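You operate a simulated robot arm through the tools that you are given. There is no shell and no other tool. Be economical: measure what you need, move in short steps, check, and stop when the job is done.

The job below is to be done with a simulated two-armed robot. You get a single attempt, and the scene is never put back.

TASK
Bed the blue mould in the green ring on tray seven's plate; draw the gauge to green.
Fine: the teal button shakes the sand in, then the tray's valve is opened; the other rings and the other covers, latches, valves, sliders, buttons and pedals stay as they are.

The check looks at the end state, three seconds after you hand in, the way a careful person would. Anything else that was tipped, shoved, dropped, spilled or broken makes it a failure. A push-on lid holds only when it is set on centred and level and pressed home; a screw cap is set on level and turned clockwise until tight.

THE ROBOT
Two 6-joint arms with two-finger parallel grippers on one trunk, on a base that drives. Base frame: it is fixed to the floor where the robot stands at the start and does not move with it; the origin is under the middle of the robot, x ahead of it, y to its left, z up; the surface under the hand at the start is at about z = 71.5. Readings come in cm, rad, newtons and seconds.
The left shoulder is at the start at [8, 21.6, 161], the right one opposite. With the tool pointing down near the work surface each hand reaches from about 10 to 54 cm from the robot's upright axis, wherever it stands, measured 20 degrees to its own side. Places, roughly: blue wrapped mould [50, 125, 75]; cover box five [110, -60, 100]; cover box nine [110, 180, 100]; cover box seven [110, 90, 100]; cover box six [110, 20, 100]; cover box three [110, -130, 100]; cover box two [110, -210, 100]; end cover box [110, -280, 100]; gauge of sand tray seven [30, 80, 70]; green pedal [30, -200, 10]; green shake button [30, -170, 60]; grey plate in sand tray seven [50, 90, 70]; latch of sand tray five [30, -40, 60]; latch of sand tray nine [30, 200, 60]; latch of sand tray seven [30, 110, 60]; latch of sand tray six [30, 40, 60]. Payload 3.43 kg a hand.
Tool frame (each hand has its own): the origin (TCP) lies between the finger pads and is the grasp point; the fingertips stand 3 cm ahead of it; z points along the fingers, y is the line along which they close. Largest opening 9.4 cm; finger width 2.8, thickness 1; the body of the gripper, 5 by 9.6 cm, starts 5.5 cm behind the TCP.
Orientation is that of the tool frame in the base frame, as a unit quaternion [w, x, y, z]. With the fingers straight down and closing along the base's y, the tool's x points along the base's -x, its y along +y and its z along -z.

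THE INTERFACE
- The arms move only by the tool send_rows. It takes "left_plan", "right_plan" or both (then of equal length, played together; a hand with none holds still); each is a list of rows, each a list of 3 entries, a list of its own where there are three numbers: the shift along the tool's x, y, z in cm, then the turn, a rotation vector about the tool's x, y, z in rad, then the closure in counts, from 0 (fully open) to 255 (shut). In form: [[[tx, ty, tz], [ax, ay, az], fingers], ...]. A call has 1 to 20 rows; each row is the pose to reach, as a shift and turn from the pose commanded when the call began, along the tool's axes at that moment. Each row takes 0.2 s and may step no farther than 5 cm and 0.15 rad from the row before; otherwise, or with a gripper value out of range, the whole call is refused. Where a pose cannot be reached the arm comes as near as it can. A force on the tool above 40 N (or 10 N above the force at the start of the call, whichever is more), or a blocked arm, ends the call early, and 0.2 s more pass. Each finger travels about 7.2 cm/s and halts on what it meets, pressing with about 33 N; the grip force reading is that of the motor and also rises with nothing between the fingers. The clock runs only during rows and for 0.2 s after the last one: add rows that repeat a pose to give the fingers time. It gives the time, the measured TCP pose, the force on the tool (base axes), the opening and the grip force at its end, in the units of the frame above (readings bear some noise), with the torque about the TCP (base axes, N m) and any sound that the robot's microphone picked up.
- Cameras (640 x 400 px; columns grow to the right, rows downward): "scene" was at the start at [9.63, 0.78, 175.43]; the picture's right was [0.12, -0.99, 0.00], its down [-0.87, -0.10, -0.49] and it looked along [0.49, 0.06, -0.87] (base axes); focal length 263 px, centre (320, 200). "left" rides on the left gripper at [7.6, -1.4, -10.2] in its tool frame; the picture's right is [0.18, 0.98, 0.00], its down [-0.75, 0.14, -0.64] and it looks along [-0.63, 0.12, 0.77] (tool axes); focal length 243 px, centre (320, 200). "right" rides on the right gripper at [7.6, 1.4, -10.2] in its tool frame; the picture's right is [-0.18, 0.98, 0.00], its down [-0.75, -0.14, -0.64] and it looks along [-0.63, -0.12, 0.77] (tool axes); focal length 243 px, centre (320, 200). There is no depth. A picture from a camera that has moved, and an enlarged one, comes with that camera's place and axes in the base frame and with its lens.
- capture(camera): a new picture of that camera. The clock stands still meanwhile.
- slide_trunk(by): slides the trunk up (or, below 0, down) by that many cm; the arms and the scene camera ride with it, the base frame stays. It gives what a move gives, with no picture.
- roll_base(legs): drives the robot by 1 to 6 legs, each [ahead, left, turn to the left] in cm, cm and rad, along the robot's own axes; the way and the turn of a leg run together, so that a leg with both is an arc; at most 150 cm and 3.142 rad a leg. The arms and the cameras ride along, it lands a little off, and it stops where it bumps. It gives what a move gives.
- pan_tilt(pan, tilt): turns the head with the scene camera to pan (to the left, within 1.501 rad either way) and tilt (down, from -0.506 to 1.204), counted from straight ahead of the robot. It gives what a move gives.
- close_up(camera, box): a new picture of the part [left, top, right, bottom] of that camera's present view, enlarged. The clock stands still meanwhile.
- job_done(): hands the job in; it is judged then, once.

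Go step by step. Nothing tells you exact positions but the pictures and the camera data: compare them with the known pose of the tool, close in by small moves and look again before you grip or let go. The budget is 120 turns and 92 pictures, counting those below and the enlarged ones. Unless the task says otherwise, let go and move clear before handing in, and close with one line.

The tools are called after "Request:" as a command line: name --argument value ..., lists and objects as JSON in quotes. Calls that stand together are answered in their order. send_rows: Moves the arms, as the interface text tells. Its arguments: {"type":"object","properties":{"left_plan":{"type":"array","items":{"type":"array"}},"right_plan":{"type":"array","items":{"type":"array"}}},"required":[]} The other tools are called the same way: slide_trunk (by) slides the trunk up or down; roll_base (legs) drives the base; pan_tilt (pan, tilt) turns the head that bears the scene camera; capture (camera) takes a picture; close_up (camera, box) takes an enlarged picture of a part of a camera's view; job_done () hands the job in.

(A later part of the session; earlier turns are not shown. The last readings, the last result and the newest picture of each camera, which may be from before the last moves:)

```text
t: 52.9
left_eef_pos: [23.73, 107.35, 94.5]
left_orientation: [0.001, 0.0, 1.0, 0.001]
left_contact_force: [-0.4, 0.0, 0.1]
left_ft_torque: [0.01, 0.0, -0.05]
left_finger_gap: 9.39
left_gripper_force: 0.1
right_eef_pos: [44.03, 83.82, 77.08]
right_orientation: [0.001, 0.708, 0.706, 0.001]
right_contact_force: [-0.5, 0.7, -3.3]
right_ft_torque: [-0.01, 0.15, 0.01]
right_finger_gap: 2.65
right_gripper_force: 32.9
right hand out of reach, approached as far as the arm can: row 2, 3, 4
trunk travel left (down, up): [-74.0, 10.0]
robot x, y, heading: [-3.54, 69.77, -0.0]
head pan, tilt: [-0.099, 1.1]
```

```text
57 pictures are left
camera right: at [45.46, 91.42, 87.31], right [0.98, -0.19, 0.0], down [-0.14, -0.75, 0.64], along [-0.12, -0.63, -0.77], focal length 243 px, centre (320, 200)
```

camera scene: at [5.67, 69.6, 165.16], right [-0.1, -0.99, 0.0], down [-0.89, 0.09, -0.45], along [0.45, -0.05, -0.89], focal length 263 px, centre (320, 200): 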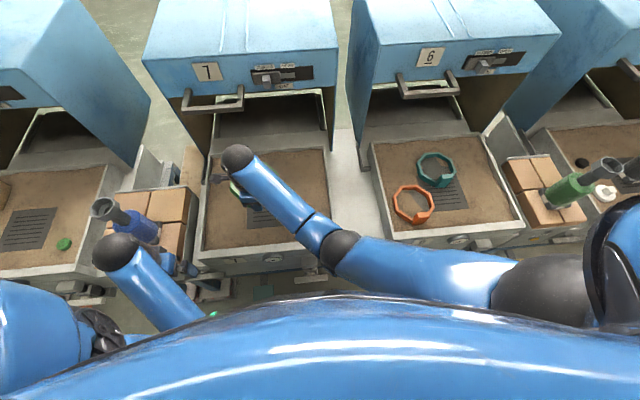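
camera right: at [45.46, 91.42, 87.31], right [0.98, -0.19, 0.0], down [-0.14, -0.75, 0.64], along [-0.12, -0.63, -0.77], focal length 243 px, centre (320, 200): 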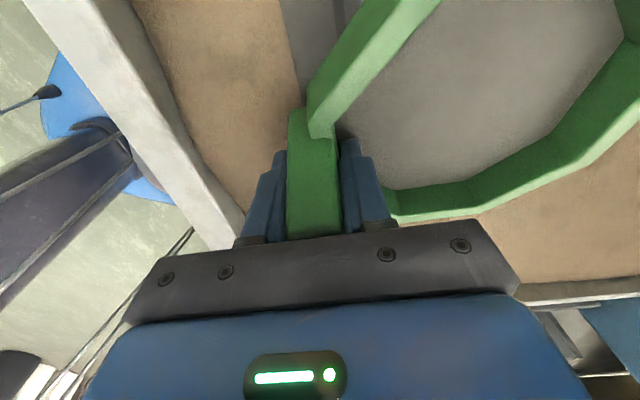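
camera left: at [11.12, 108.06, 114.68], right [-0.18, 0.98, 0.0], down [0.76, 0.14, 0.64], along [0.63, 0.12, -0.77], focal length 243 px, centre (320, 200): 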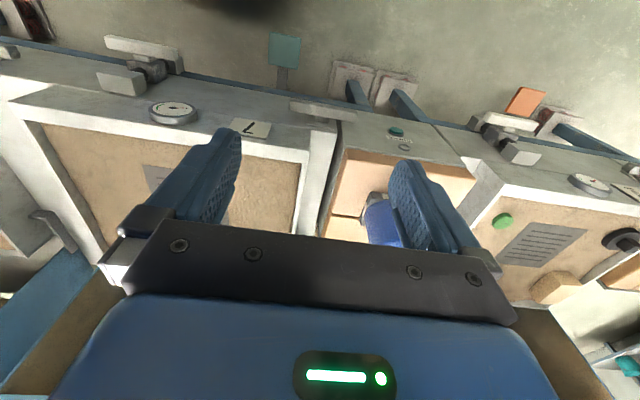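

The arm is at its reach limit, so I'll use the trunk: raise the hand a little, drop the trunk 6 cm, and realign.

Request:
send_rows --right_plan '[[[0.6, 0.6, -2], [0, 0, 0], 255], [[0.6, 0.6, -4], [0, 0, 0], 255], [[0.6, 0.6, -4], [0, 0, 0], 255]]'

Request:
slide_trunk --by -4

```text
t: 53.7
left_eef_pos: [23.73, 107.24, 94.56]
left_orientation: [0.001, 0.001, 1.0, 0.001]
left_contact_force: [0.4, -0.2, -0.2]
left_ft_torque: [0.0, 0.06, 0.02]
left_finger_gap: 9.4
left_gripper_force: 0.1
right_eef_pos: [44.65, 84.22, 81.04]
right_orientation: [0.001, 0.708, 0.706, 0.0]
right_contact_force: [0.2, -0.2, -2.6]
right_ft_torque: [0.01, 0.15, -0.02]
right_finger_gap: 2.63
right_gripper_force: 33.6
trunk travel left (down, up): [-74.0, 10.0]
robot x, y, heading: [-3.77, 70.11, -0.002]
head pan, tilt: [-0.099, 1.1]
```

```text
t: 54.5
left_eef_pos: [23.76, 107.31, 90.6]
left_orientation: [0.001, 0.0, 1.0, 0.002]
left_contact_force: [-0.1, -0.7, -0.2]
left_ft_torque: [0.0, 0.03, -0.01]
left_finger_gap: 9.39
left_gripper_force: 0.1
right_eef_pos: [44.63, 84.27, 76.99]
right_orientation: [0.0, 0.708, 0.706, 0.001]
right_contact_force: [0.0, 0.0, -3.1]
right_ft_torque: [-0.03, 0.16, 0.0]
right_finger_gap: 2.62
right_gripper_force: 32.8
trunk travel left (down, up): [-70.0, 14.0]
robot x, y, heading: [-3.63, 70.04, -0.001]
head pan, tilt: [-0.099, 1.1]
```

Request:
send_rows --right_plan '[[[0.3, 0.3, 0.8], [0, 0, 0], 255], [[0.3, 0.3, 1.6], [0, 0, 0], 255], [[0.3, 0.3, 2.4], [0, 0, 0], 255], [[0.3, 0.3, 2.4], [0, 0, 0], 255]]'

Request:
close_up --camera "right" --box '[200, 0, 640, 260]'

```text
t: 55.5
left_eef_pos: [23.6, 107.33, 90.61]
left_orientation: [0.002, 0.001, 1.0, 0.001]
left_contact_force: [-0.5, 0.7, 0.4]
left_ft_torque: [0.0, 0.0, -0.02]
left_finger_gap: 9.4
left_gripper_force: 0.1
right_eef_pos: [44.92, 84.67, 74.67]
right_orientation: [0.002, 0.707, 0.707, 0.002]
right_contact_force: [2.9, 6.6, 12.7]
right_ft_torque: [-0.89, -0.64, 0.49]
right_finger_gap: 2.66
right_gripper_force: 33.2
trunk travel left (down, up): [-70.0, 14.0]
robot x, y, heading: [-3.61, 70.3, -0.003]
head pan, tilt: [-0.099, 1.1]
```

```text
1.45 times, centred on (420, 130) of right
camera zoom: at [46.3, 92.28, 85.01], right [0.98, -0.18, 0.01], down [-0.15, -0.75, 0.64], along [-0.11, -0.63, -0.77], focal length 353 px, centre (174, 302)
```

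zoom: 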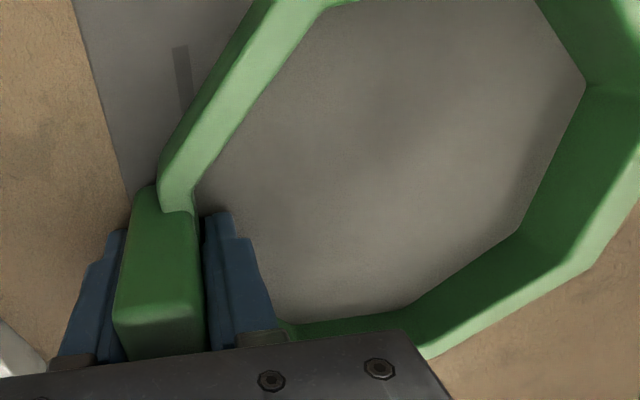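

Contact felt and the ring lies centred on the plate. I'll open the fingers a little and rise straight up.

Request:
send_rows --right_plan '[[[0, 0, 0], [0, 0, 0], 170], [[0, 0, 0], [0, 0, 0], 155], [[0, 0, -0.3], [0, 0, 0], 155], [[0, 0, -2], [0, 0, 0], 155], [[0, 0, -5], [0, 0, 0], 155], [[0, 0, -9], [0, 0, 0], 155], [[0, 0, -13], [0, 0, 0], 155]]'

Request:
capture --camera "right"

```text
t: 57.1
left_eef_pos: [23.71, 107.3, 90.65]
left_orientation: [0.001, 0.0, 1.0, 0.001]
left_contact_force: [0.0, -0.8, 0.5]
left_ft_torque: [-0.02, -0.02, 0.02]
left_finger_gap: 9.41
left_gripper_force: 0.2
right_eef_pos: [44.95, 84.68, 87.53]
right_orientation: [0.002, 0.708, 0.707, 0.0]
right_contact_force: [1.1, 0.3, 0.7]
right_ft_torque: [0.01, -0.02, 0.01]
right_finger_gap: 3.71
right_gripper_force: 0.0
trunk travel left (down, up): [-70.0, 14.0]
robot x, y, heading: [-3.88, 70.23, 0.001]
head pan, tilt: [-0.099, 1.1]
```

```text
55 pictures are left
camera right: at [46.27, 92.25, 97.81], right [0.98, -0.19, 0.0], down [-0.14, -0.75, 0.64], along [-0.12, -0.63, -0.77], focal length 243 px, centre (320, 200)
```

right: 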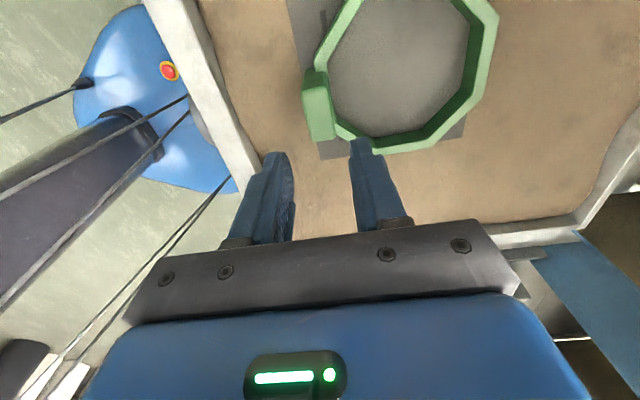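

The ring lies flat. I'll swing the right hand away to its own side and inspect the result from the scene camera.

Request:
send_rows --right_plan '[[[-4.5, -1, -2], [0, 0, 0], 100], [[-9, -2, -3], [0, 0, 0], 60], [[-13.5, -3, -3], [0, 0, 0], 60], [[-18, -4, -3], [0, 0, 0], 60], [[-22.5, -5, -3], [0, 0, 0], 60], [[-27, -6, -3], [0, 0, 0], 60], [[-31.5, -7, -3], [0, 0, 0], 60], [[-36, -8, -3], [0, 0, 0], 60]]'

Request:
pan_tilt --pan 0.5 --tilt 1.0

Request:
capture --camera "scene"

```text
refused: row 1 steps farther than a row can; nothing moved
```

```text
t: 58.1
left_eef_pos: [23.66, 107.2, 90.46]
left_orientation: [0.001, 0.0, 1.0, 0.001]
left_contact_force: [-0.5, 0.2, 0.3]
left_ft_torque: [-0.03, 0.03, 0.02]
left_finger_gap: 9.4
left_gripper_force: 0.1
right_eef_pos: [44.89, 84.66, 87.6]
right_orientation: [0.001, 0.708, 0.706, 0.0]
right_contact_force: [1.0, -0.5, -0.3]
right_ft_torque: [-0.02, 0.02, -0.01]
right_finger_gap: 3.67
right_gripper_force: 0.1
trunk travel left (down, up): [-70.0, 14.0]
robot x, y, heading: [-3.94, 70.38, -0.005]
head pan, tilt: [0.499, 1.0]
```

```text
54 pictures are left
camera scene: at [5.5, 73.6, 161.82], right [0.48, -0.88, 0.0], down [-0.74, -0.4, -0.54], along [0.47, 0.26, -0.84], focal length 263 px, centre (320, 200)
```

scene: 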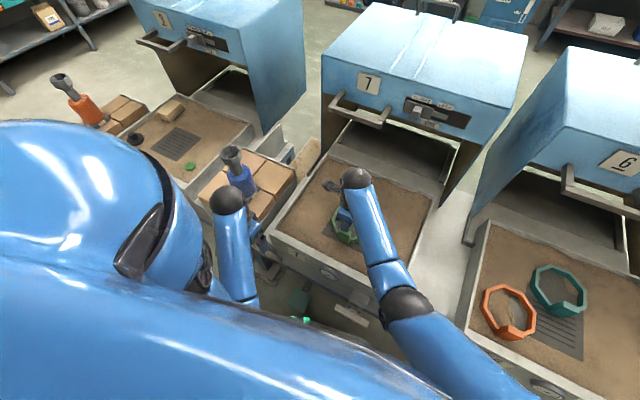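

Request:
send_rows --right_plan '[[[-4, -1, -1], [0, 0, 0], 100], [[-8, -2, -2], [0, 0, 0], 60], [[-12, -3, -3], [0, 0, 0], 60], [[-16, -4, -3], [0, 0, 0], 60], [[-20, -5, -3], [0, 0, 0], 60], [[-24, -6, -3], [0, 0, 0], 60], [[-28, -7, -3], [0, 0, 0], 60], [[-32, -8, -3], [0, 0, 0], 60], [[-36, -8, -3], [0, 0, 0], 60]]'

Request:
slide_trunk --by 14

Request:
capture --camera "scene"

```text
t: 60.1
left_eef_pos: [23.64, 107.16, 90.55]
left_orientation: [0.002, 0.0, 1.0, 0.001]
left_contact_force: [0.4, -1.0, 0.2]
left_ft_torque: [0.0, 0.0, -0.03]
left_finger_gap: 9.39
left_gripper_force: 0.0
right_eef_pos: [36.74, 48.55, 90.31]
right_orientation: [0.002, 0.707, 0.707, 0.002]
right_contact_force: [-0.4, 0.4, -0.2]
right_ft_torque: [0.02, 0.03, 0.02]
right_finger_gap: 7.18
right_gripper_force: 0.0
right hand out of reach, approached as far as the arm can: row 8, 9
trunk travel left (down, up): [-70.0, 14.0]
robot x, y, heading: [-3.64, 69.94, -0.002]
head pan, tilt: [0.499, 1.0]
```

```text
t: 61.8
left_eef_pos: [23.68, 107.27, 104.52]
left_orientation: [0.0, 0.0, 1.0, 0.001]
left_contact_force: [0.8, 0.7, -0.2]
left_ft_torque: [0.01, 0.02, -0.02]
left_finger_gap: 9.38
left_gripper_force: 0.1
right_eef_pos: [36.8, 48.62, 104.32]
right_orientation: [0.002, 0.708, 0.707, 0.001]
right_contact_force: [0.0, 0.8, 0.7]
right_ft_torque: [-0.04, 0.0, 0.01]
right_finger_gap: 7.21
right_gripper_force: 0.0
trunk travel left (down, up): [-84.0, 0.0]
robot x, y, heading: [-3.92, 70.19, 0.001]
head pan, tilt: [0.499, 1.0]
```

```text
53 pictures are left
camera scene: at [5.48, 73.59, 175.81], right [0.48, -0.88, 0.0], down [-0.74, -0.4, -0.54], along [0.47, 0.26, -0.84], focal length 263 px, centre (320, 200)
```

scene: 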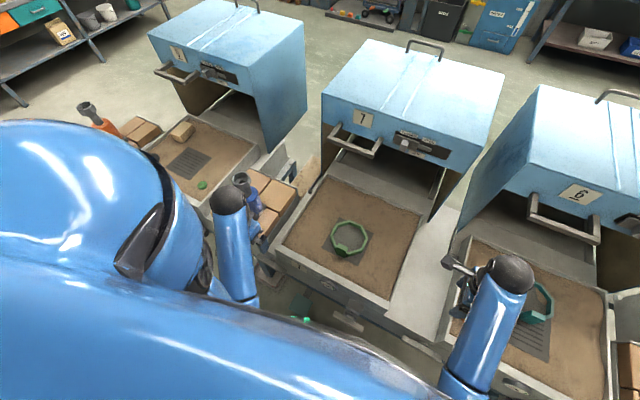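

The ring is on the plate. I'll enlarge it, and the mould beside it.

Request:
close_up --camera "scene" --box '[300, 200, 400, 265]'

Request:
close_up --camera "scene" --box '[210, 150, 310, 215]'

```text
6.15 times, centred on (350, 232) of scene
camera zoom: at [5.48, 73.59, 175.81], right [0.48, -0.88, 0.0], down [-0.74, -0.4, -0.54], along [0.47, 0.26, -0.84], focal length 1620 px, centre (135, 0)
```

zoom: 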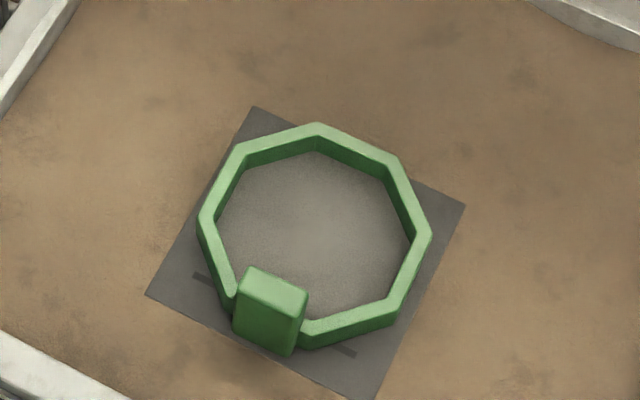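

```text
6.15 times, centred on (260, 182) of scene
camera zoom: at [5.48, 73.59, 175.81], right [0.48, -0.88, 0.0], down [-0.74, -0.4, -0.54], along [0.47, 0.26, -0.84], focal length 1620 px, centre (689, 308)
```

zoom: 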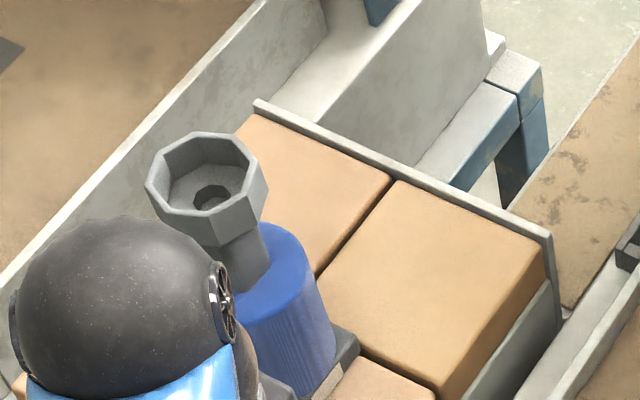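

The ring is centred on the plate within a few mm. The mould has a ~6 cm blue body under a wider cup, so I'll grip the body from the front with the hand tilted about 50°; first bring the left hand near and look.

Request:
send_rows --left_plan '[[[-0.9, 3, 2], [0, -0.124, 0], 0], [[-1.8, 6, 4], [0, -0.249, 0], 0], [[-2.7, 9, 6], [0, -0.373, 0], 0], [[-3.6, 12, 8], [0, -0.497, 0], 0], [[-4.5, 15, 10], [0, -0.621, 0], 0], [[-5.4, 18, 12], [0, -0.746, 0], 0], [[-6.3, 20.7, 14.5], [0, -0.87, 0], 0], [[-6.3, 20.7, 14.5], [0, -0.87, 0], 0]]'

Request:
capture --camera "left"

```text
t: 63.6
left_eef_pos: [30.14, 128.15, 90.2]
left_orientation: [0.424, 0.0, 0.906, 0.002]
left_contact_force: [-0.4, -0.2, -1.2]
left_ft_torque: [0.01, 0.02, -0.02]
left_finger_gap: 9.39
left_gripper_force: 0.0
right_eef_pos: [36.65, 48.61, 104.2]
right_orientation: [0.002, 0.708, 0.706, 0.002]
right_contact_force: [0.3, -0.8, 0.3]
right_ft_torque: [-0.03, -0.01, -0.04]
right_finger_gap: 7.21
right_gripper_force: 0.0
trunk travel left (down, up): [-84.0, 0.0]
robot x, y, heading: [-3.72, 70.32, -0.004]
head pan, tilt: [0.499, 1.0]
```

```text
50 pictures are left
camera left: at [17.25, 126.81, 91.02], right [-0.12, 0.98, -0.14], down [-0.01, 0.14, 0.99], along [0.99, 0.12, -0.01], focal length 243 px, centre (320, 200)
```

left: 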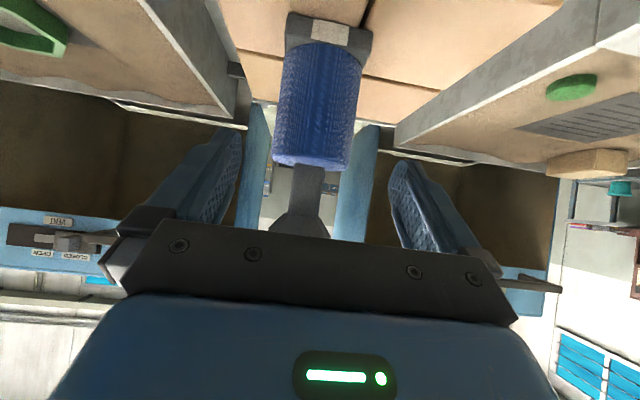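

The camera sees the mould upright: body about 8 cm wide (too tight), a slim neck of 3 cm between body top (~z 87) and cup (~92.5). I'll grip the neck with the hand nearly horizontal, so I tilt further and look again.

Request:
send_rows --left_plan '[[[0.5, 0.1, -0.5], [0, -0.125, 0], 60], [[1, 0.2, -1], [0, -0.25, 0], 60], [[1.5, 0.3, -1.5], [0, -0.375, 0], 60], [[2, 0.4, -2], [0, -0.5, 0], 60], [[2.2, 0.4, -2.04], [0, -0.614, 0], 60], [[2.2, 0.4, -2.04], [0, -0.614, 0], 60]]'

Request:
capture --camera "left"

Request:
capture --camera "scene"

```text
t: 65.0
left_eef_pos: [27.0, 127.63, 91.09]
left_orientation: [0.677, 0.002, 0.736, 0.001]
left_contact_force: [0.4, -0.3, 0.7]
left_ft_torque: [0.0, 0.01, -0.03]
left_finger_gap: 7.2
left_gripper_force: 0.0
left hand out of reach, approached as far as the arm can: row 5, 6
right_eef_pos: [36.78, 48.56, 104.29]
right_orientation: [0.002, 0.708, 0.706, 0.002]
right_contact_force: [0.5, -0.8, -0.5]
right_ft_torque: [-0.04, 0.01, -0.03]
right_finger_gap: 7.2
right_gripper_force: 0.0
trunk travel left (down, up): [-84.0, 0.0]
robot x, y, heading: [-3.73, 70.15, 0.001]
head pan, tilt: [0.499, 1.0]
```

```text
49 pictures are left
camera left: at [16.13, 126.36, 84.42], right [-0.02, 0.98, -0.18], down [-0.58, 0.14, 0.8], along [0.82, 0.12, 0.57], focal length 243 px, centre (320, 200)
```

left: 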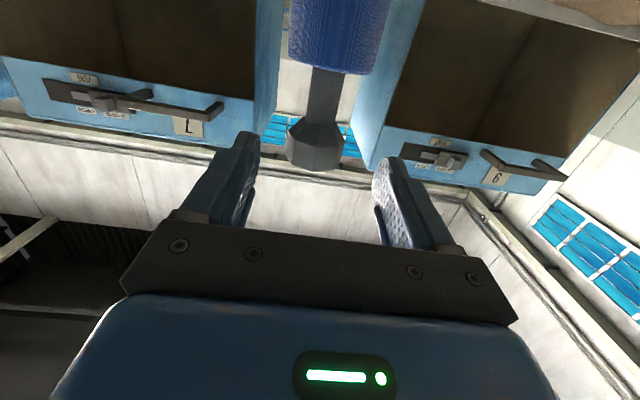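

```text
48 pictures are left
camera scene: at [5.48, 73.51, 175.82], right [0.48, -0.88, 0.0], down [-0.74, -0.4, -0.54], along [0.47, 0.26, -0.84], focal length 263 px, centre (320, 200)
```

scene: 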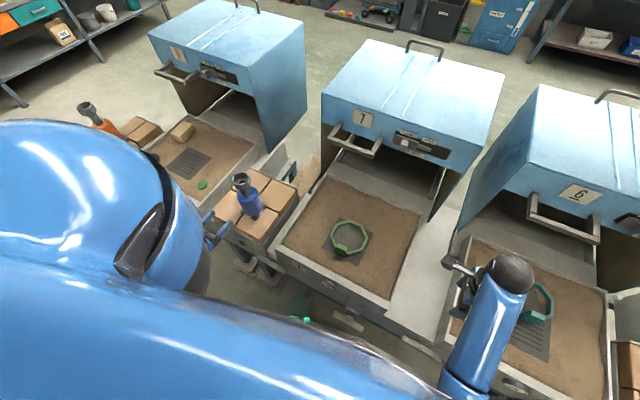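

Request:
close_up --camera "scene" --box '[205, 160, 305, 225]'

Request:
close_up --camera "left" --box '[220, 0, 440, 200]'

```text
6.15 times, centred on (255, 192) of scene
camera zoom: at [5.48, 73.51, 175.82], right [0.48, -0.88, 0.0], down [-0.74, -0.4, -0.54], along [0.47, 0.26, -0.84], focal length 1620 px, centre (720, 246)
```

zoom: 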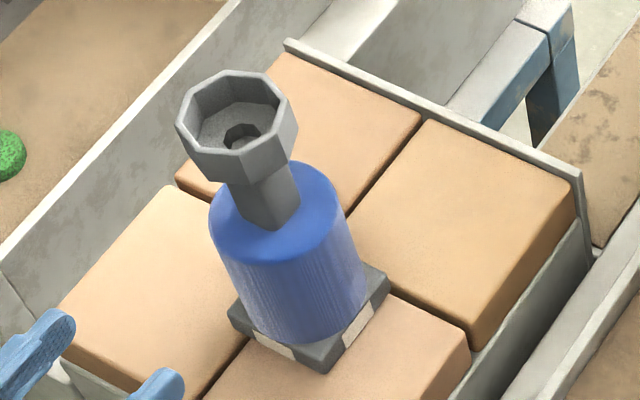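

```text
2.00 times, centred on (330, 100) of left
camera zoom: at [16.13, 126.36, 84.42], right [-0.02, 0.98, -0.18], down [-0.58, 0.14, 0.8], along [0.82, 0.12, 0.57], focal length 485 px, centre (300, 400)
```

zoom: 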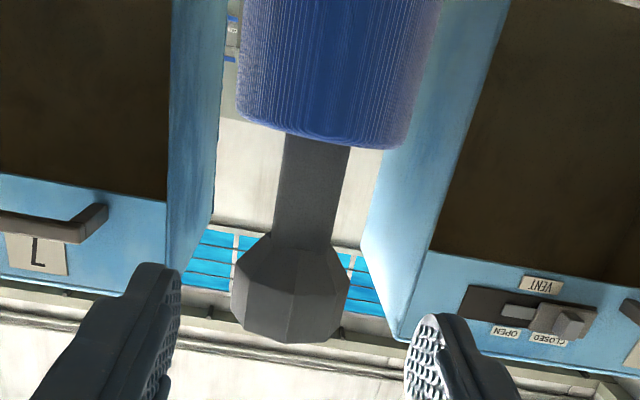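

The mould axis is at about (43.6, 128.3), neck from z 87 to 92.5, square 8.8 cm foot on top of bricks at about z 74.5. I'll drop the trunk 8 cm for vertical range and then line up with the neck.

Request:
slide_trunk --by -8

Request:
send_rows --left_plan '[[[-2, 0.2, 0], [0, 0, 0], 60], [[-4, 0.4, 0], [0, 0, 0], 60], [[-6.7, 0.6, 0.5], [0, 0, 0], 60], [[-6.7, 0.6, 0.5], [0, 0, 0], 60]]'

Request:
close_up --camera "left" --box '[200, 0, 460, 230]'

```text
t: 66.2
left_eef_pos: [26.87, 127.7, 82.97]
left_orientation: [0.677, 0.001, 0.736, 0.0]
left_contact_force: [0.3, -0.2, 0.3]
left_ft_torque: [0.0, -0.02, 0.01]
left_finger_gap: 7.2
left_gripper_force: 0.1
right_eef_pos: [36.84, 48.67, 96.34]
right_orientation: [0.002, 0.707, 0.707, 0.002]
right_contact_force: [1.2, -0.1, 0.0]
right_ft_torque: [0.0, 0.03, -0.01]
right_finger_gap: 7.18
right_gripper_force: 0.0
trunk travel left (down, up): [-76.0, 8.0]
robot x, y, heading: [-3.57, 70.38, -0.004]
head pan, tilt: [0.499, 1.0]
```

```text
t: 67.2
left_eef_pos: [28.04, 128.35, 89.66]
left_orientation: [0.677, 0.001, 0.736, 0.0]
left_contact_force: [0.7, -0.2, 0.1]
left_ft_torque: [0.02, -0.02, -0.02]
left_finger_gap: 7.18
left_gripper_force: 0.1
right_eef_pos: [36.76, 48.72, 96.38]
right_orientation: [0.002, 0.708, 0.706, 0.002]
right_contact_force: [0.5, -1.4, -0.5]
right_ft_torque: [0.01, 0.0, 0.01]
right_finger_gap: 7.2
right_gripper_force: 0.1
trunk travel left (down, up): [-76.0, 8.0]
robot x, y, heading: [-3.66, 70.17, 0.001]
head pan, tilt: [0.499, 1.0]
```

```text
1.74 times, centred on (330, 115) of left
camera zoom: at [17.17, 127.0, 83.01], right [-0.01, 0.98, -0.18], down [-0.58, 0.14, 0.81], along [0.82, 0.12, 0.56], focal length 422 px, centre (303, 348)
```

zoom: 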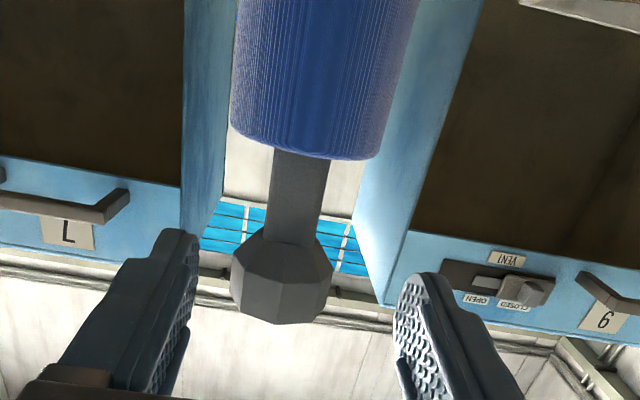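

The neck's middle is at z≈89.7, matched with the fingers. I'll advance horizontally around it.

Request:
send_rows --left_plan '[[[-0.36, 0.1, 4], [0, 0, 0], 60], [[-0.72, 0.1, 8], [0, 0, 0], 80], [[-1.0, 0.1, 11], [0, 0, 0], 80], [[-1.25, 0.1, 13.5], [0, 0, 0], 80], [[-1.45, 0.1, 15.4], [0, 0, 0], 80], [[-1.45, 0.1, 15.4], [0, 0, 0], 80]]'

Request:
capture --camera "left"

Request:
close_up --camera "scene" --box '[185, 150, 305, 228]'

```text
t: 68.6
left_eef_pos: [43.54, 128.37, 89.96]
left_orientation: [0.677, 0.001, 0.736, 0.001]
left_contact_force: [0.3, -0.7, 0.1]
left_ft_torque: [-0.02, 0.03, -0.02]
left_finger_gap: 6.45
left_gripper_force: 0.1
right_eef_pos: [36.82, 48.66, 96.22]
right_orientation: [0.002, 0.707, 0.707, 0.002]
right_contact_force: [-0.2, -0.7, 0.7]
right_ft_torque: [-0.02, 0.01, 0.03]
right_finger_gap: 7.18
right_gripper_force: 0.0
trunk travel left (down, up): [-76.0, 8.0]
robot x, y, heading: [-3.64, 70.34, -0.006]
head pan, tilt: [0.499, 1.0]
```

```text
44 pictures are left
camera left: at [32.69, 127.11, 83.23], right [-0.01, 0.98, -0.18], down [-0.58, 0.14, 0.81], along [0.82, 0.12, 0.56], focal length 243 px, centre (320, 200)
```

left: 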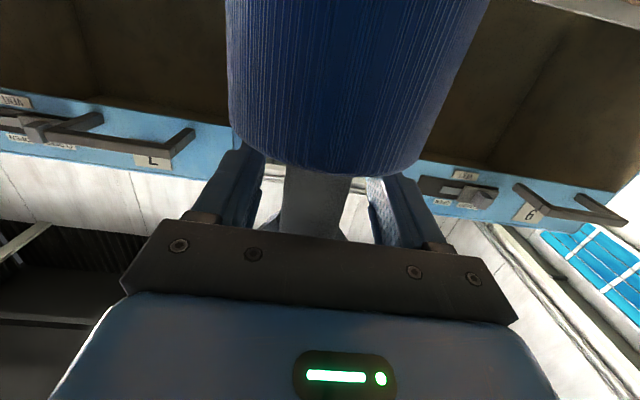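

```text
5.13 times, centred on (245, 189) of scene
camera zoom: at [5.45, 73.6, 167.82], right [0.48, -0.88, 0.0], down [-0.74, -0.4, -0.54], along [0.47, 0.26, -0.84], focal length 1350 px, centre (705, 256)
```

zoom: 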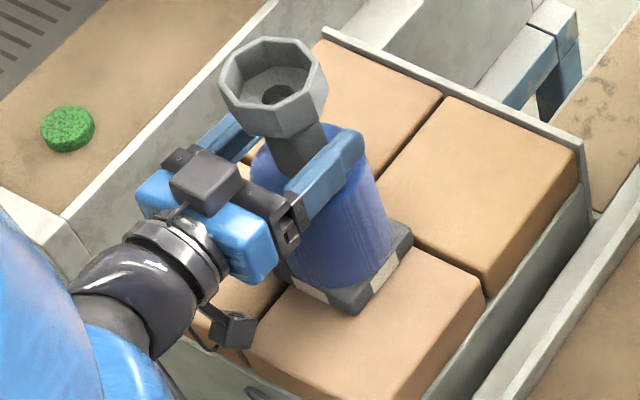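

The fingers straddle the neck cleanly between body and cup. Closing, then a slow 1 cm lift.

Request:
send_rows --left_plan '[[[0, 0, 0], [0, 0, 0], 170], [[0, 0, 0], [0, 0, 0], 255], [[0, 0, 0], [0, 0, 0], 255], [[0, 0, 0], [0, 0, 0], 255], [[-0.5, 0, -0.04], [0, 0, 0], 255], [[-1, 0, -0.09], [0, 0, 0], 255], [[-1, 0, -0.09], [0, 0, 0], 255]]'

```text
t: 70.2
left_eef_pos: [43.62, 128.34, 90.67]
left_orientation: [0.676, 0.002, 0.737, -0.001]
left_contact_force: [0.9, -0.3, -4.9]
left_ft_torque: [0.0, 0.04, 0.0]
left_finger_gap: 3.97
left_gripper_force: 32.8
right_eef_pos: [36.94, 48.73, 96.29]
right_orientation: [0.002, 0.708, 0.706, 0.002]
right_contact_force: [0.1, 0.6, -0.2]
right_ft_torque: [0.03, 0.0, 0.0]
right_finger_gap: 7.2
right_gripper_force: 0.0
trunk travel left (down, up): [-76.0, 8.0]
robot x, y, heading: [-3.54, 70.29, -0.003]
head pan, tilt: [0.499, 1.0]
```

Request:
send_rows --left_plan '[[[-1, 0, -0.09], [0, 0, 0], 255], [[-2, 0, -0.18], [0, 0, 0], 255], [[-4, 0, -0.36], [0, 0, 0], 255], [[-6, 0, -0.5], [0, 0, 0], 255], [[-6, 0, -0.5], [0, 0, 0], 255]]'

Request:
capture --camera "scene"

```text
t: 71.4
left_eef_pos: [43.49, 128.37, 96.73]
left_orientation: [0.676, 0.0, 0.737, 0.001]
left_contact_force: [0.4, 0.2, -4.8]
left_ft_torque: [0.0, 0.02, -0.01]
left_finger_gap: 3.95
left_gripper_force: 32.6
right_eef_pos: [36.83, 48.69, 96.35]
right_orientation: [0.003, 0.708, 0.707, 0.001]
right_contact_force: [0.3, 0.1, -0.4]
right_ft_torque: [0.0, 0.02, -0.04]
right_finger_gap: 7.18
right_gripper_force: 0.1
trunk travel left (down, up): [-76.0, 8.0]
robot x, y, heading: [-4.13, 70.22, -0.003]
head pan, tilt: [0.499, 1.0]
```

```text
42 pictures are left
camera scene: at [5.56, 73.68, 167.81], right [0.48, -0.88, 0.0], down [-0.74, -0.4, -0.54], along [0.47, 0.26, -0.84], focal length 263 px, centre (320, 200)
```

scene: 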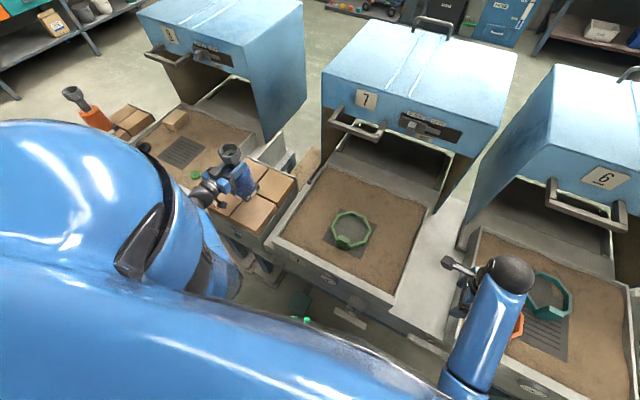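

The mould is lifted and hangs straight. I'll rise 2 cm more, carry it over the ring, and yaw about 22° so the square foot's corners face the octagon's corners.

Request:
send_rows --left_plan '[[[-2, 0, -0.1], [0, 0, 0], 255], [[-2.1, -4, 0.5], [0.039, 0, 0.0034], 255], [[-2.2, -8, 1.3], [0.078, 0, 0.0068], 255], [[-2.2, -12, 2.2], [0.117, 0, 0.01], 255], [[-2.3, -16, 3], [0.156, 0, 0.0136], 255], [[-2.3, -20, 3.8], [0.195, 0, 0.017], 255], [[-2.4, -24, 4.6], [0.234, 0, 0.02], 255], [[-2.5, -28, 5.4], [0.273, 0, 0.024], 255], [[-2.5, -32, 6.2], [0.312, 0, 0.027], 255], [[-2.6, -36, 7], [0.351, 0, 0.031], 255], [[-2.7, -40, 7.8], [0.39, 0, 0.034], 255], [[-2.7, -43, 8.3], [0.39, 0, 0.034], 255], [[-2.7, -43, 8.3], [0.39, 0, 0.034], 255]]'

Request:
capture --camera "scene"

```text
t: 74.2
left_eef_pos: [52.04, 85.49, 98.73]
left_orientation: [0.663, 0.144, 0.723, -0.131]
left_contact_force: [0.1, 0.0, -4.4]
left_ft_torque: [0.06, 0.03, 0.01]
left_finger_gap: 3.95
left_gripper_force: 33.3
right_eef_pos: [36.83, 48.64, 96.35]
right_orientation: [0.002, 0.708, 0.707, 0.001]
right_contact_force: [0.0, 0.8, -0.3]
right_ft_torque: [-0.02, -0.01, 0.0]
right_finger_gap: 7.19
right_gripper_force: 0.1
trunk travel left (down, up): [-76.0, 8.0]
robot x, y, heading: [-3.97, 70.42, -0.001]
head pan, tilt: [0.499, 1.0]
```

```text
41 pictures are left
camera scene: at [5.54, 73.63, 167.81], right [0.48, -0.88, 0.0], down [-0.74, -0.4, -0.54], along [0.47, 0.26, -0.84], focal length 263 px, centre (320, 200)
```

scene: 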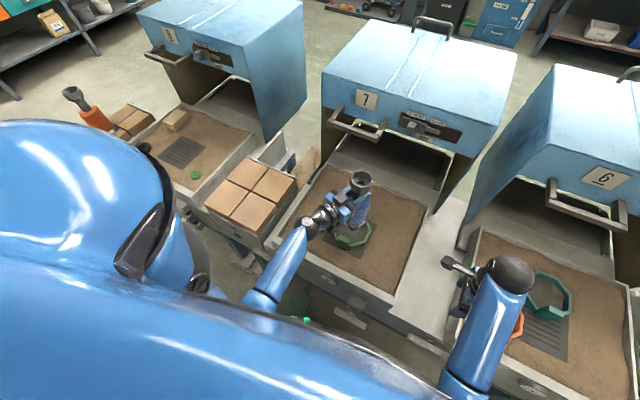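

It hangs over the ring. I'll lower 5 cm and check alignment with the ring.

Request:
send_rows --left_plan '[[[2, 0, 0.17], [0, 0, 0], 255], [[4, 0, 0.35], [0, 0, 0], 255], [[5, 0, 0.44], [0, 0, 0], 255], [[5, 0, 0.44], [0, 0, 0], 255]]'

Request:
close_up --camera "scene" --box '[290, 160, 410, 238]'

Request:
capture --camera "left"

```text
t: 75.2
left_eef_pos: [51.92, 85.34, 93.82]
left_orientation: [0.664, 0.145, 0.722, -0.131]
left_contact_force: [-0.1, 0.5, -4.5]
left_ft_torque: [0.01, 0.0, -0.01]
left_finger_gap: 3.93
left_gripper_force: 33.7
right_eef_pos: [36.85, 48.55, 96.28]
right_orientation: [0.001, 0.708, 0.706, 0.002]
right_contact_force: [-0.5, -0.8, -0.7]
right_ft_torque: [-0.03, 0.02, -0.03]
right_finger_gap: 7.17
right_gripper_force: 0.0
trunk travel left (down, up): [-76.0, 8.0]
robot x, y, heading: [-3.83, 70.28, -0.0]
head pan, tilt: [0.499, 1.0]
```

```text
5.13 times, centred on (350, 199) of scene
camera zoom: at [5.55, 73.59, 167.81], right [0.48, -0.88, 0.0], down [-0.74, -0.4, -0.54], along [0.47, 0.26, -0.84], focal length 1350 px, centre (166, 205)
```

zoom: 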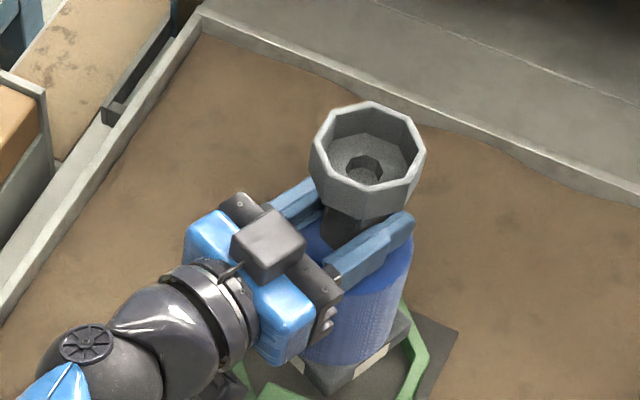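

```text
39 pictures are left
camera left: at [41.42, 88.31, 87.08], right [0.36, 0.91, -0.18], down [-0.48, 0.35, 0.81], along [0.8, -0.2, 0.56], focal length 243 px, centre (320, 200)
```

left: 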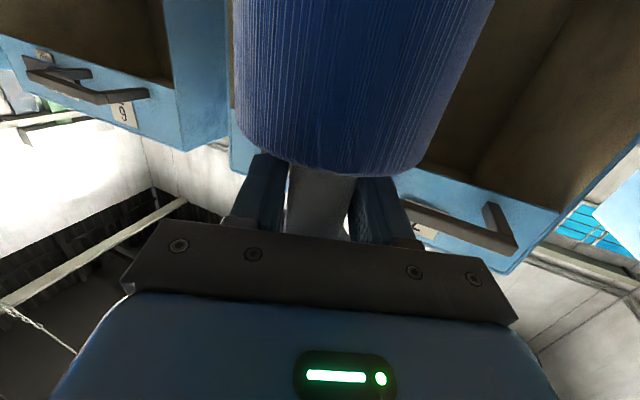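

Request:
close_up --camera "scene" --box '[305, 205, 395, 263]'

```text
6.90 times, centred on (350, 234) of scene
camera zoom: at [5.55, 73.59, 167.81], right [0.48, -0.88, 0.0], down [-0.74, -0.4, -0.54], along [0.47, 0.26, -0.84], focal length 1815 px, centre (113, -34)
```

zoom: 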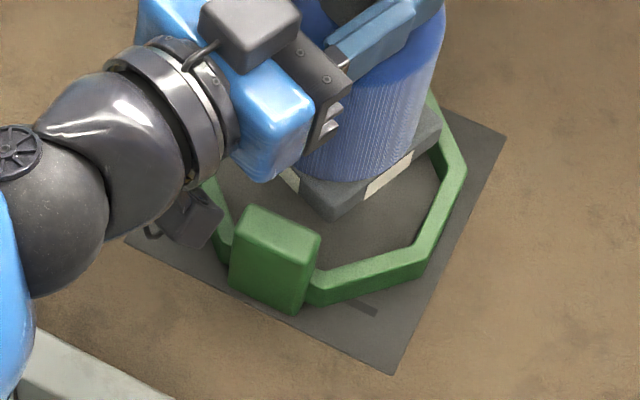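

Foot corners read as centred about (52.4, 85.5) with 23° yaw, against ring centre (52.1, 85.4) – good. I'll lower until the foot just enters the ring and check.

Request:
send_rows --left_plan '[[[1.5, 0.1, 0.03], [0, 0, 0], 255], [[3, 0.1, 0.1], [0, 0, 0], 255], [[4.5, 0.1, 0.2], [0, 0, 0], 255], [[4.5, 0.1, 0.2], [0, 0, 0], 255]]'

Request:
close_up --camera "scene" --box '[305, 205, 395, 263]'

```text
t: 76.2
left_eef_pos: [51.96, 85.48, 89.15]
left_orientation: [0.664, 0.144, 0.722, -0.131]
left_contact_force: [0.0, -0.6, -5.1]
left_ft_torque: [-0.05, 0.01, -0.01]
left_finger_gap: 3.9
left_gripper_force: 33.0
right_eef_pos: [36.78, 48.64, 96.25]
right_orientation: [0.001, 0.708, 0.706, 0.001]
right_contact_force: [-1.0, 0.2, 0.3]
right_ft_torque: [-0.01, 0.0, 0.0]
right_finger_gap: 7.22
right_gripper_force: 0.1
trunk travel left (down, up): [-76.0, 8.0]
robot x, y, heading: [-4.15, 70.22, 0.0]
head pan, tilt: [0.499, 1.0]
```

```text
6.90 times, centred on (350, 234) of scene
camera zoom: at [5.55, 73.61, 167.81], right [0.48, -0.88, 0.0], down [-0.74, -0.4, -0.54], along [0.47, 0.26, -0.84], focal length 1815 px, centre (113, -34)
```

zoom: 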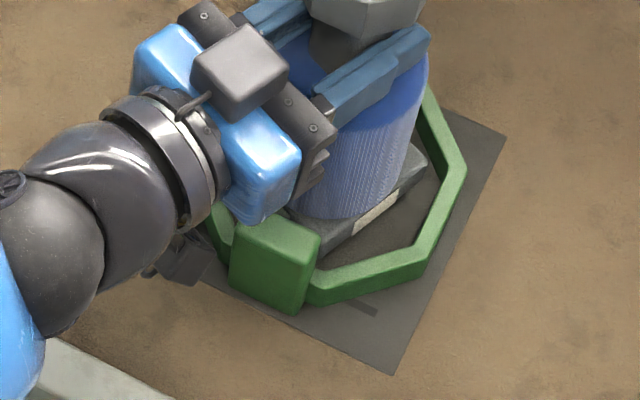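

The foot fits inside the ring wall. Lowering the rest until it touches.

Request:
send_rows --left_plan '[[[0.7, 0, 0.06], [0, 0, 0], 255], [[1.4, 0, 0.12], [0, 0, 0], 255], [[2, 0, 0.17], [0, 0, 0], 255], [[2, 0, 0.17], [0, 0, 0], 255]]'

Request:
close_up --camera "scene" --box '[305, 190, 405, 255]'

```text
t: 77.2
left_eef_pos: [51.85, 85.61, 87.59]
left_orientation: [0.666, 0.144, 0.72, -0.131]
left_contact_force: [-2.4, 2.6, 17.1]
left_ft_torque: [-0.12, -0.18, 0.04]
left_finger_gap: 3.86
left_gripper_force: 32.9
right_eef_pos: [36.67, 48.59, 96.34]
right_orientation: [0.002, 0.707, 0.707, 0.003]
right_contact_force: [-0.8, 0.1, -0.2]
right_ft_torque: [-0.01, -0.02, 0.03]
right_finger_gap: 7.17
right_gripper_force: 0.0
trunk travel left (down, up): [-76.0, 8.0]
robot x, y, heading: [-3.82, 70.03, 0.002]
head pan, tilt: [0.499, 1.0]
```

```text
6.15 times, centred on (355, 222) of scene
camera zoom: at [5.18, 73.59, 167.87], right [0.48, -0.88, 0.0], down [-0.74, -0.4, -0.54], along [0.48, 0.26, -0.84], focal length 1620 px, centre (105, 62)
```

zoom: 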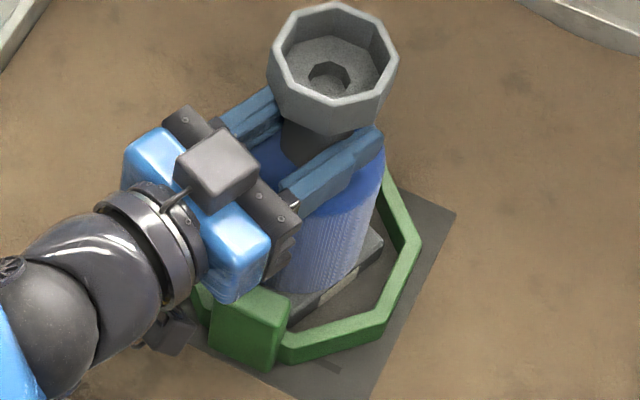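

The foot touched the ring floor and is centred. I'll ease the load, open, and draw the hand straight back.

Request:
send_rows --left_plan '[[[-0.35, 0, -0.03], [0, 0, 0], 255], [[-0.35, 0, -0.03], [0, 0, 0], 190], [[-0.35, 0, -0.03], [0, 0, 0], 100], [[-0.35, 0, -0.03], [0, 0, 0], 80], [[-0.4, 0, -0.03], [0, 0, 0], 80]]'

Request:
close_up --camera "scene" --box '[305, 175, 405, 255]'

```text
t: 78.4
left_eef_pos: [52.14, 85.52, 87.61]
left_orientation: [0.663, 0.145, 0.722, -0.132]
left_contact_force: [-0.8, 0.3, -0.2]
left_ft_torque: [-0.03, 0.0, 0.01]
left_finger_gap: 6.45
left_gripper_force: 0.0
right_eef_pos: [36.76, 48.58, 96.31]
right_orientation: [0.002, 0.708, 0.706, 0.002]
right_contact_force: [-0.7, -0.5, -0.6]
right_ft_torque: [0.01, -0.02, -0.02]
right_finger_gap: 7.2
right_gripper_force: 0.1
trunk travel left (down, up): [-76.0, 8.0]
robot x, y, heading: [-3.95, 69.95, -0.0]
head pan, tilt: [0.499, 1.0]
```

```text
5.00 times, centred on (355, 215) of scene
camera zoom: at [5.48, 73.58, 167.82], right [0.48, -0.88, 0.0], down [-0.74, -0.4, -0.54], along [0.47, 0.26, -0.84], focal length 1316 px, centre (145, 125)
```

zoom: 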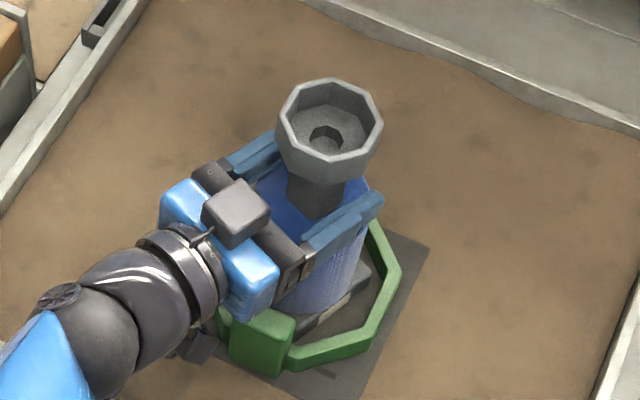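

Request:
send_rows --left_plan '[[[0.25, 0, -3], [0, 0, 0], 80], [[0.5, 0, -6], [0, 0, 0], 60], [[0.8, 0, -10], [0, 0, 0], 30], [[0.6, 0, -14], [0, 0, 0], 30], [[0, 0, -18], [0, 0, 0], 30]]'

Request:
capture --camera "scene"

Request:
capture --camera "left"

```text
t: 79.8
left_eef_pos: [37.56, 89.15, 90.19]
left_orientation: [0.664, 0.207, 0.699, -0.168]
left_contact_force: [-0.6, -0.4, 0.0]
left_ft_torque: [-0.03, 0.01, 0.01]
left_finger_gap: 8.28
left_gripper_force: 0.1
right_eef_pos: [36.84, 48.57, 96.37]
right_orientation: [0.002, 0.708, 0.706, 0.001]
right_contact_force: [0.3, 0.2, 1.3]
right_ft_torque: [-0.01, 0.0, 0.0]
right_finger_gap: 7.18
right_gripper_force: 0.0
trunk travel left (down, up): [-76.0, 8.0]
robot x, y, heading: [-3.49, 70.17, -0.002]
head pan, tilt: [0.499, 1.0]
stopped in row 5 (left hand): the arm was blocked; the commanded pose is now the measured one
```

```text
34 pictures are left
camera scene: at [5.6, 73.62, 167.81], right [0.48, -0.88, 0.0], down [-0.74, -0.4, -0.54], along [0.47, 0.26, -0.84], focal length 263 px, centre (320, 200)
```

scene: 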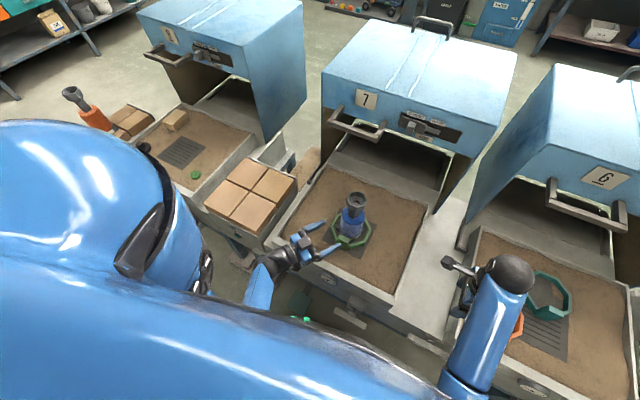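

```text
33 pictures are left
camera left: at [27.79, 93.76, 83.35], right [0.5, 0.86, -0.14], down [-0.45, 0.4, 0.8], along [0.74, -0.33, 0.59], focal length 243 px, centre (320, 200)
```

left: 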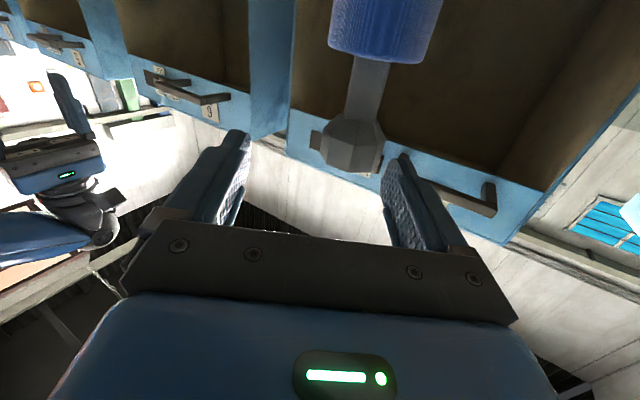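

The mould stands in the ring. Now I'll back off and inspect the front controls (button, latch, valve, gauge) closely before pressing anything.

Request:
roll_base --legs '[[-45, 0, 0], [0, 35, 0]]'

Request:
pan_tilt --pan 0.0 --tilt 0.85

Request:
capture --camera "scene"

```text
t: 84.4
left_eef_pos: [-7.16, 123.89, 90.51]
left_orientation: [0.665, 0.212, 0.697, -0.168]
left_contact_force: [-0.6, -0.4, -0.1]
left_ft_torque: [-0.01, 0.01, -0.01]
left_finger_gap: 8.26
left_gripper_force: 0.1
right_eef_pos: [-8.24, 83.26, 96.25]
right_orientation: [0.001, 0.71, 0.704, 0.002]
right_contact_force: [0.5, -0.3, 0.2]
right_ft_torque: [0.06, 0.03, 0.04]
right_finger_gap: 7.19
right_gripper_force: 0.0
trunk travel left (down, up): [-76.0, 8.0]
robot x, y, heading: [-48.78, 105.55, -0.005]
head pan, tilt: [0.499, 1.0]
```

```text
t: 85.3
left_eef_pos: [-7.21, 124.11, 90.48]
left_orientation: [0.666, 0.209, 0.696, -0.167]
left_contact_force: [0.4, -0.4, -0.2]
left_ft_torque: [0.01, 0.03, 0.0]
left_finger_gap: 8.31
left_gripper_force: 0.1
right_eef_pos: [-8.4, 83.47, 96.27]
right_orientation: [0.002, 0.709, 0.705, 0.002]
right_contact_force: [0.2, 0.2, -0.7]
right_ft_torque: [-0.01, 0.02, 0.0]
right_finger_gap: 7.19
right_gripper_force: 0.0
trunk travel left (down, up): [-76.0, 8.0]
robot x, y, heading: [-48.52, 105.75, -0.011]
head pan, tilt: [0.0, 0.85]
```

```text
32 pictures are left
camera scene: at [-37.78, 105.33, 168.92], right [-0.01, -1.0, 0.0], down [-0.75, 0.0, -0.66], along [0.66, 0.0, -0.75], focal length 263 px, centre (320, 200)
```

scene: 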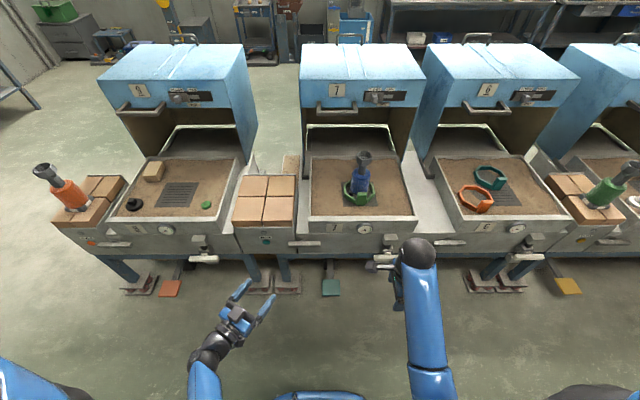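

Request:
close_up --camera "scene" --box '[230, 210, 350, 270]'

Request:
close_up --camera "scene" --box '[300, 140, 440, 280]'

```text
5.33 times, centred on (290, 240) of scene
camera zoom: at [-37.78, 105.33, 168.92], right [-0.01, -1.0, 0.0], down [-0.75, 0.0, -0.66], along [0.66, 0.0, -0.75], focal length 1404 px, centre (480, -13)
```

zoom: 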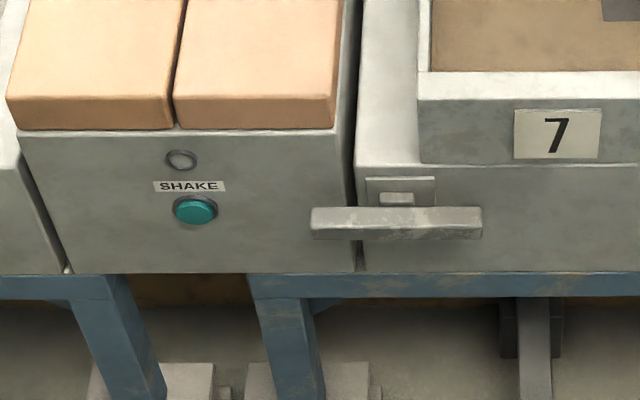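

```text
2.86 times, centred on (370, 210) of scene
camera zoom: at [-37.78, 105.33, 168.92], right [-0.01, -1.0, 0.0], down [-0.75, 0.0, -0.66], along [0.66, 0.0, -0.75], focal length 752 px, centre (177, 171)
```

zoom: 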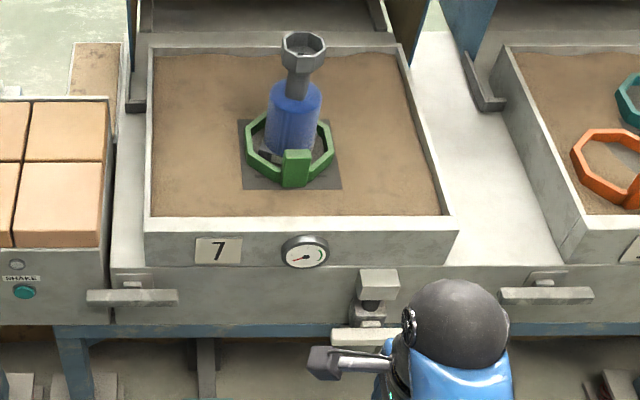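

The teal button is at about (33.3, 132, 57), the valve's crossbar at about (28, 71, 52), and the gauge needle is at the red/zero side. I'll straighten the left hand, close it, and lower the trunk to button height.

Request:
send_rows --left_plan '[[[0, 0, 0], [-0.135, 0, 0], 150], [[0, 0, 0], [-0.27, 0, 0], 255], [[0, 0, 0], [-0.405, 0, 0], 255], [[0, 0, 0], [-0.54, 0, 0], 255], [[0, 0, 0], [-0.54, 0, 0], 255], [[0, 0, 0], [-0.54, 0, 0], 255]]'

Request:
slide_trunk --by -33

Request:
roll_base --legs '[[15, 0, 0]]'

Request:
capture --camera "left"

```text
t: 86.7
left_eef_pos: [-7.92, 128.24, 89.93]
left_orientation: [0.697, 0.026, 0.717, 0.023]
left_contact_force: [-0.3, 0.2, -0.2]
left_ft_torque: [-0.02, -0.01, -0.01]
left_finger_gap: 0.0
left_gripper_force: 32.7
left hand out of reach, approached as far as the arm can: row 4, 5, 6
right_eef_pos: [-8.37, 83.44, 96.24]
right_orientation: [0.002, 0.71, 0.704, 0.002]
right_contact_force: [0.2, 0.1, 0.0]
right_ft_torque: [-0.01, 0.01, 0.0]
right_finger_gap: 7.17
right_gripper_force: 0.1
trunk travel left (down, up): [-76.0, 8.0]
robot x, y, heading: [-48.89, 104.76, -0.005]
head pan, tilt: [0.0, 0.85]
```

```text
t: 89.9
left_eef_pos: [-7.77, 128.28, 56.96]
left_orientation: [0.697, 0.026, 0.716, 0.024]
left_contact_force: [-0.6, -0.7, 0.6]
left_ft_torque: [0.03, -0.02, -0.01]
left_finger_gap: 0.0
left_gripper_force: 33.1
right_eef_pos: [-8.31, 83.32, 63.24]
right_orientation: [0.002, 0.709, 0.705, 0.002]
right_contact_force: [0.1, 0.3, 0.3]
right_ft_torque: [0.0, -0.03, 0.02]
right_finger_gap: 7.18
right_gripper_force: 0.2
trunk travel left (down, up): [-43.0, 41.0]
robot x, y, heading: [-48.58, 105.26, -0.008]
head pan, tilt: [0.0, 0.85]
```

```text
t: 91.3
left_eef_pos: [7.09, 128.09, 56.9]
left_orientation: [0.696, 0.028, 0.717, 0.023]
left_contact_force: [0.0, 0.4, -0.2]
left_ft_torque: [-0.01, -0.04, 0.02]
left_finger_gap: 0.0
left_gripper_force: 32.5
right_eef_pos: [6.39, 83.18, 63.27]
right_orientation: [0.002, 0.71, 0.704, 0.001]
right_contact_force: [-0.3, 0.8, -0.8]
right_ft_torque: [0.0, 0.0, 0.0]
right_finger_gap: 7.18
right_gripper_force: 0.0
trunk travel left (down, up): [-43.0, 41.0]
robot x, y, heading: [-33.85, 105.31, -0.006]
head pan, tilt: [0.0, 0.85]
```

```text
29 pictures are left
camera left: at [-3.52, 127.41, 49.62], right [0.0, 0.99, -0.12], down [-0.62, 0.09, 0.78], along [0.78, 0.07, 0.62], focal length 243 px, centre (320, 200)
```

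left: 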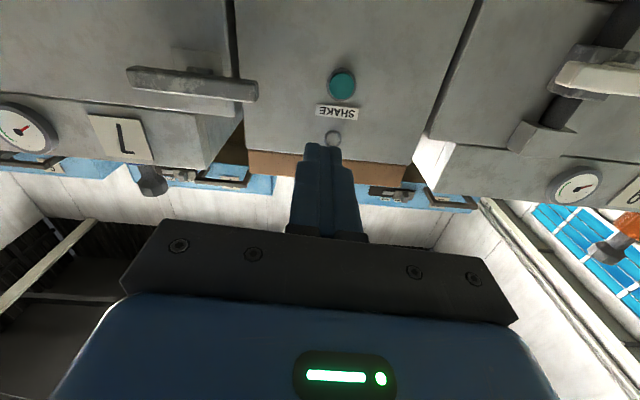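

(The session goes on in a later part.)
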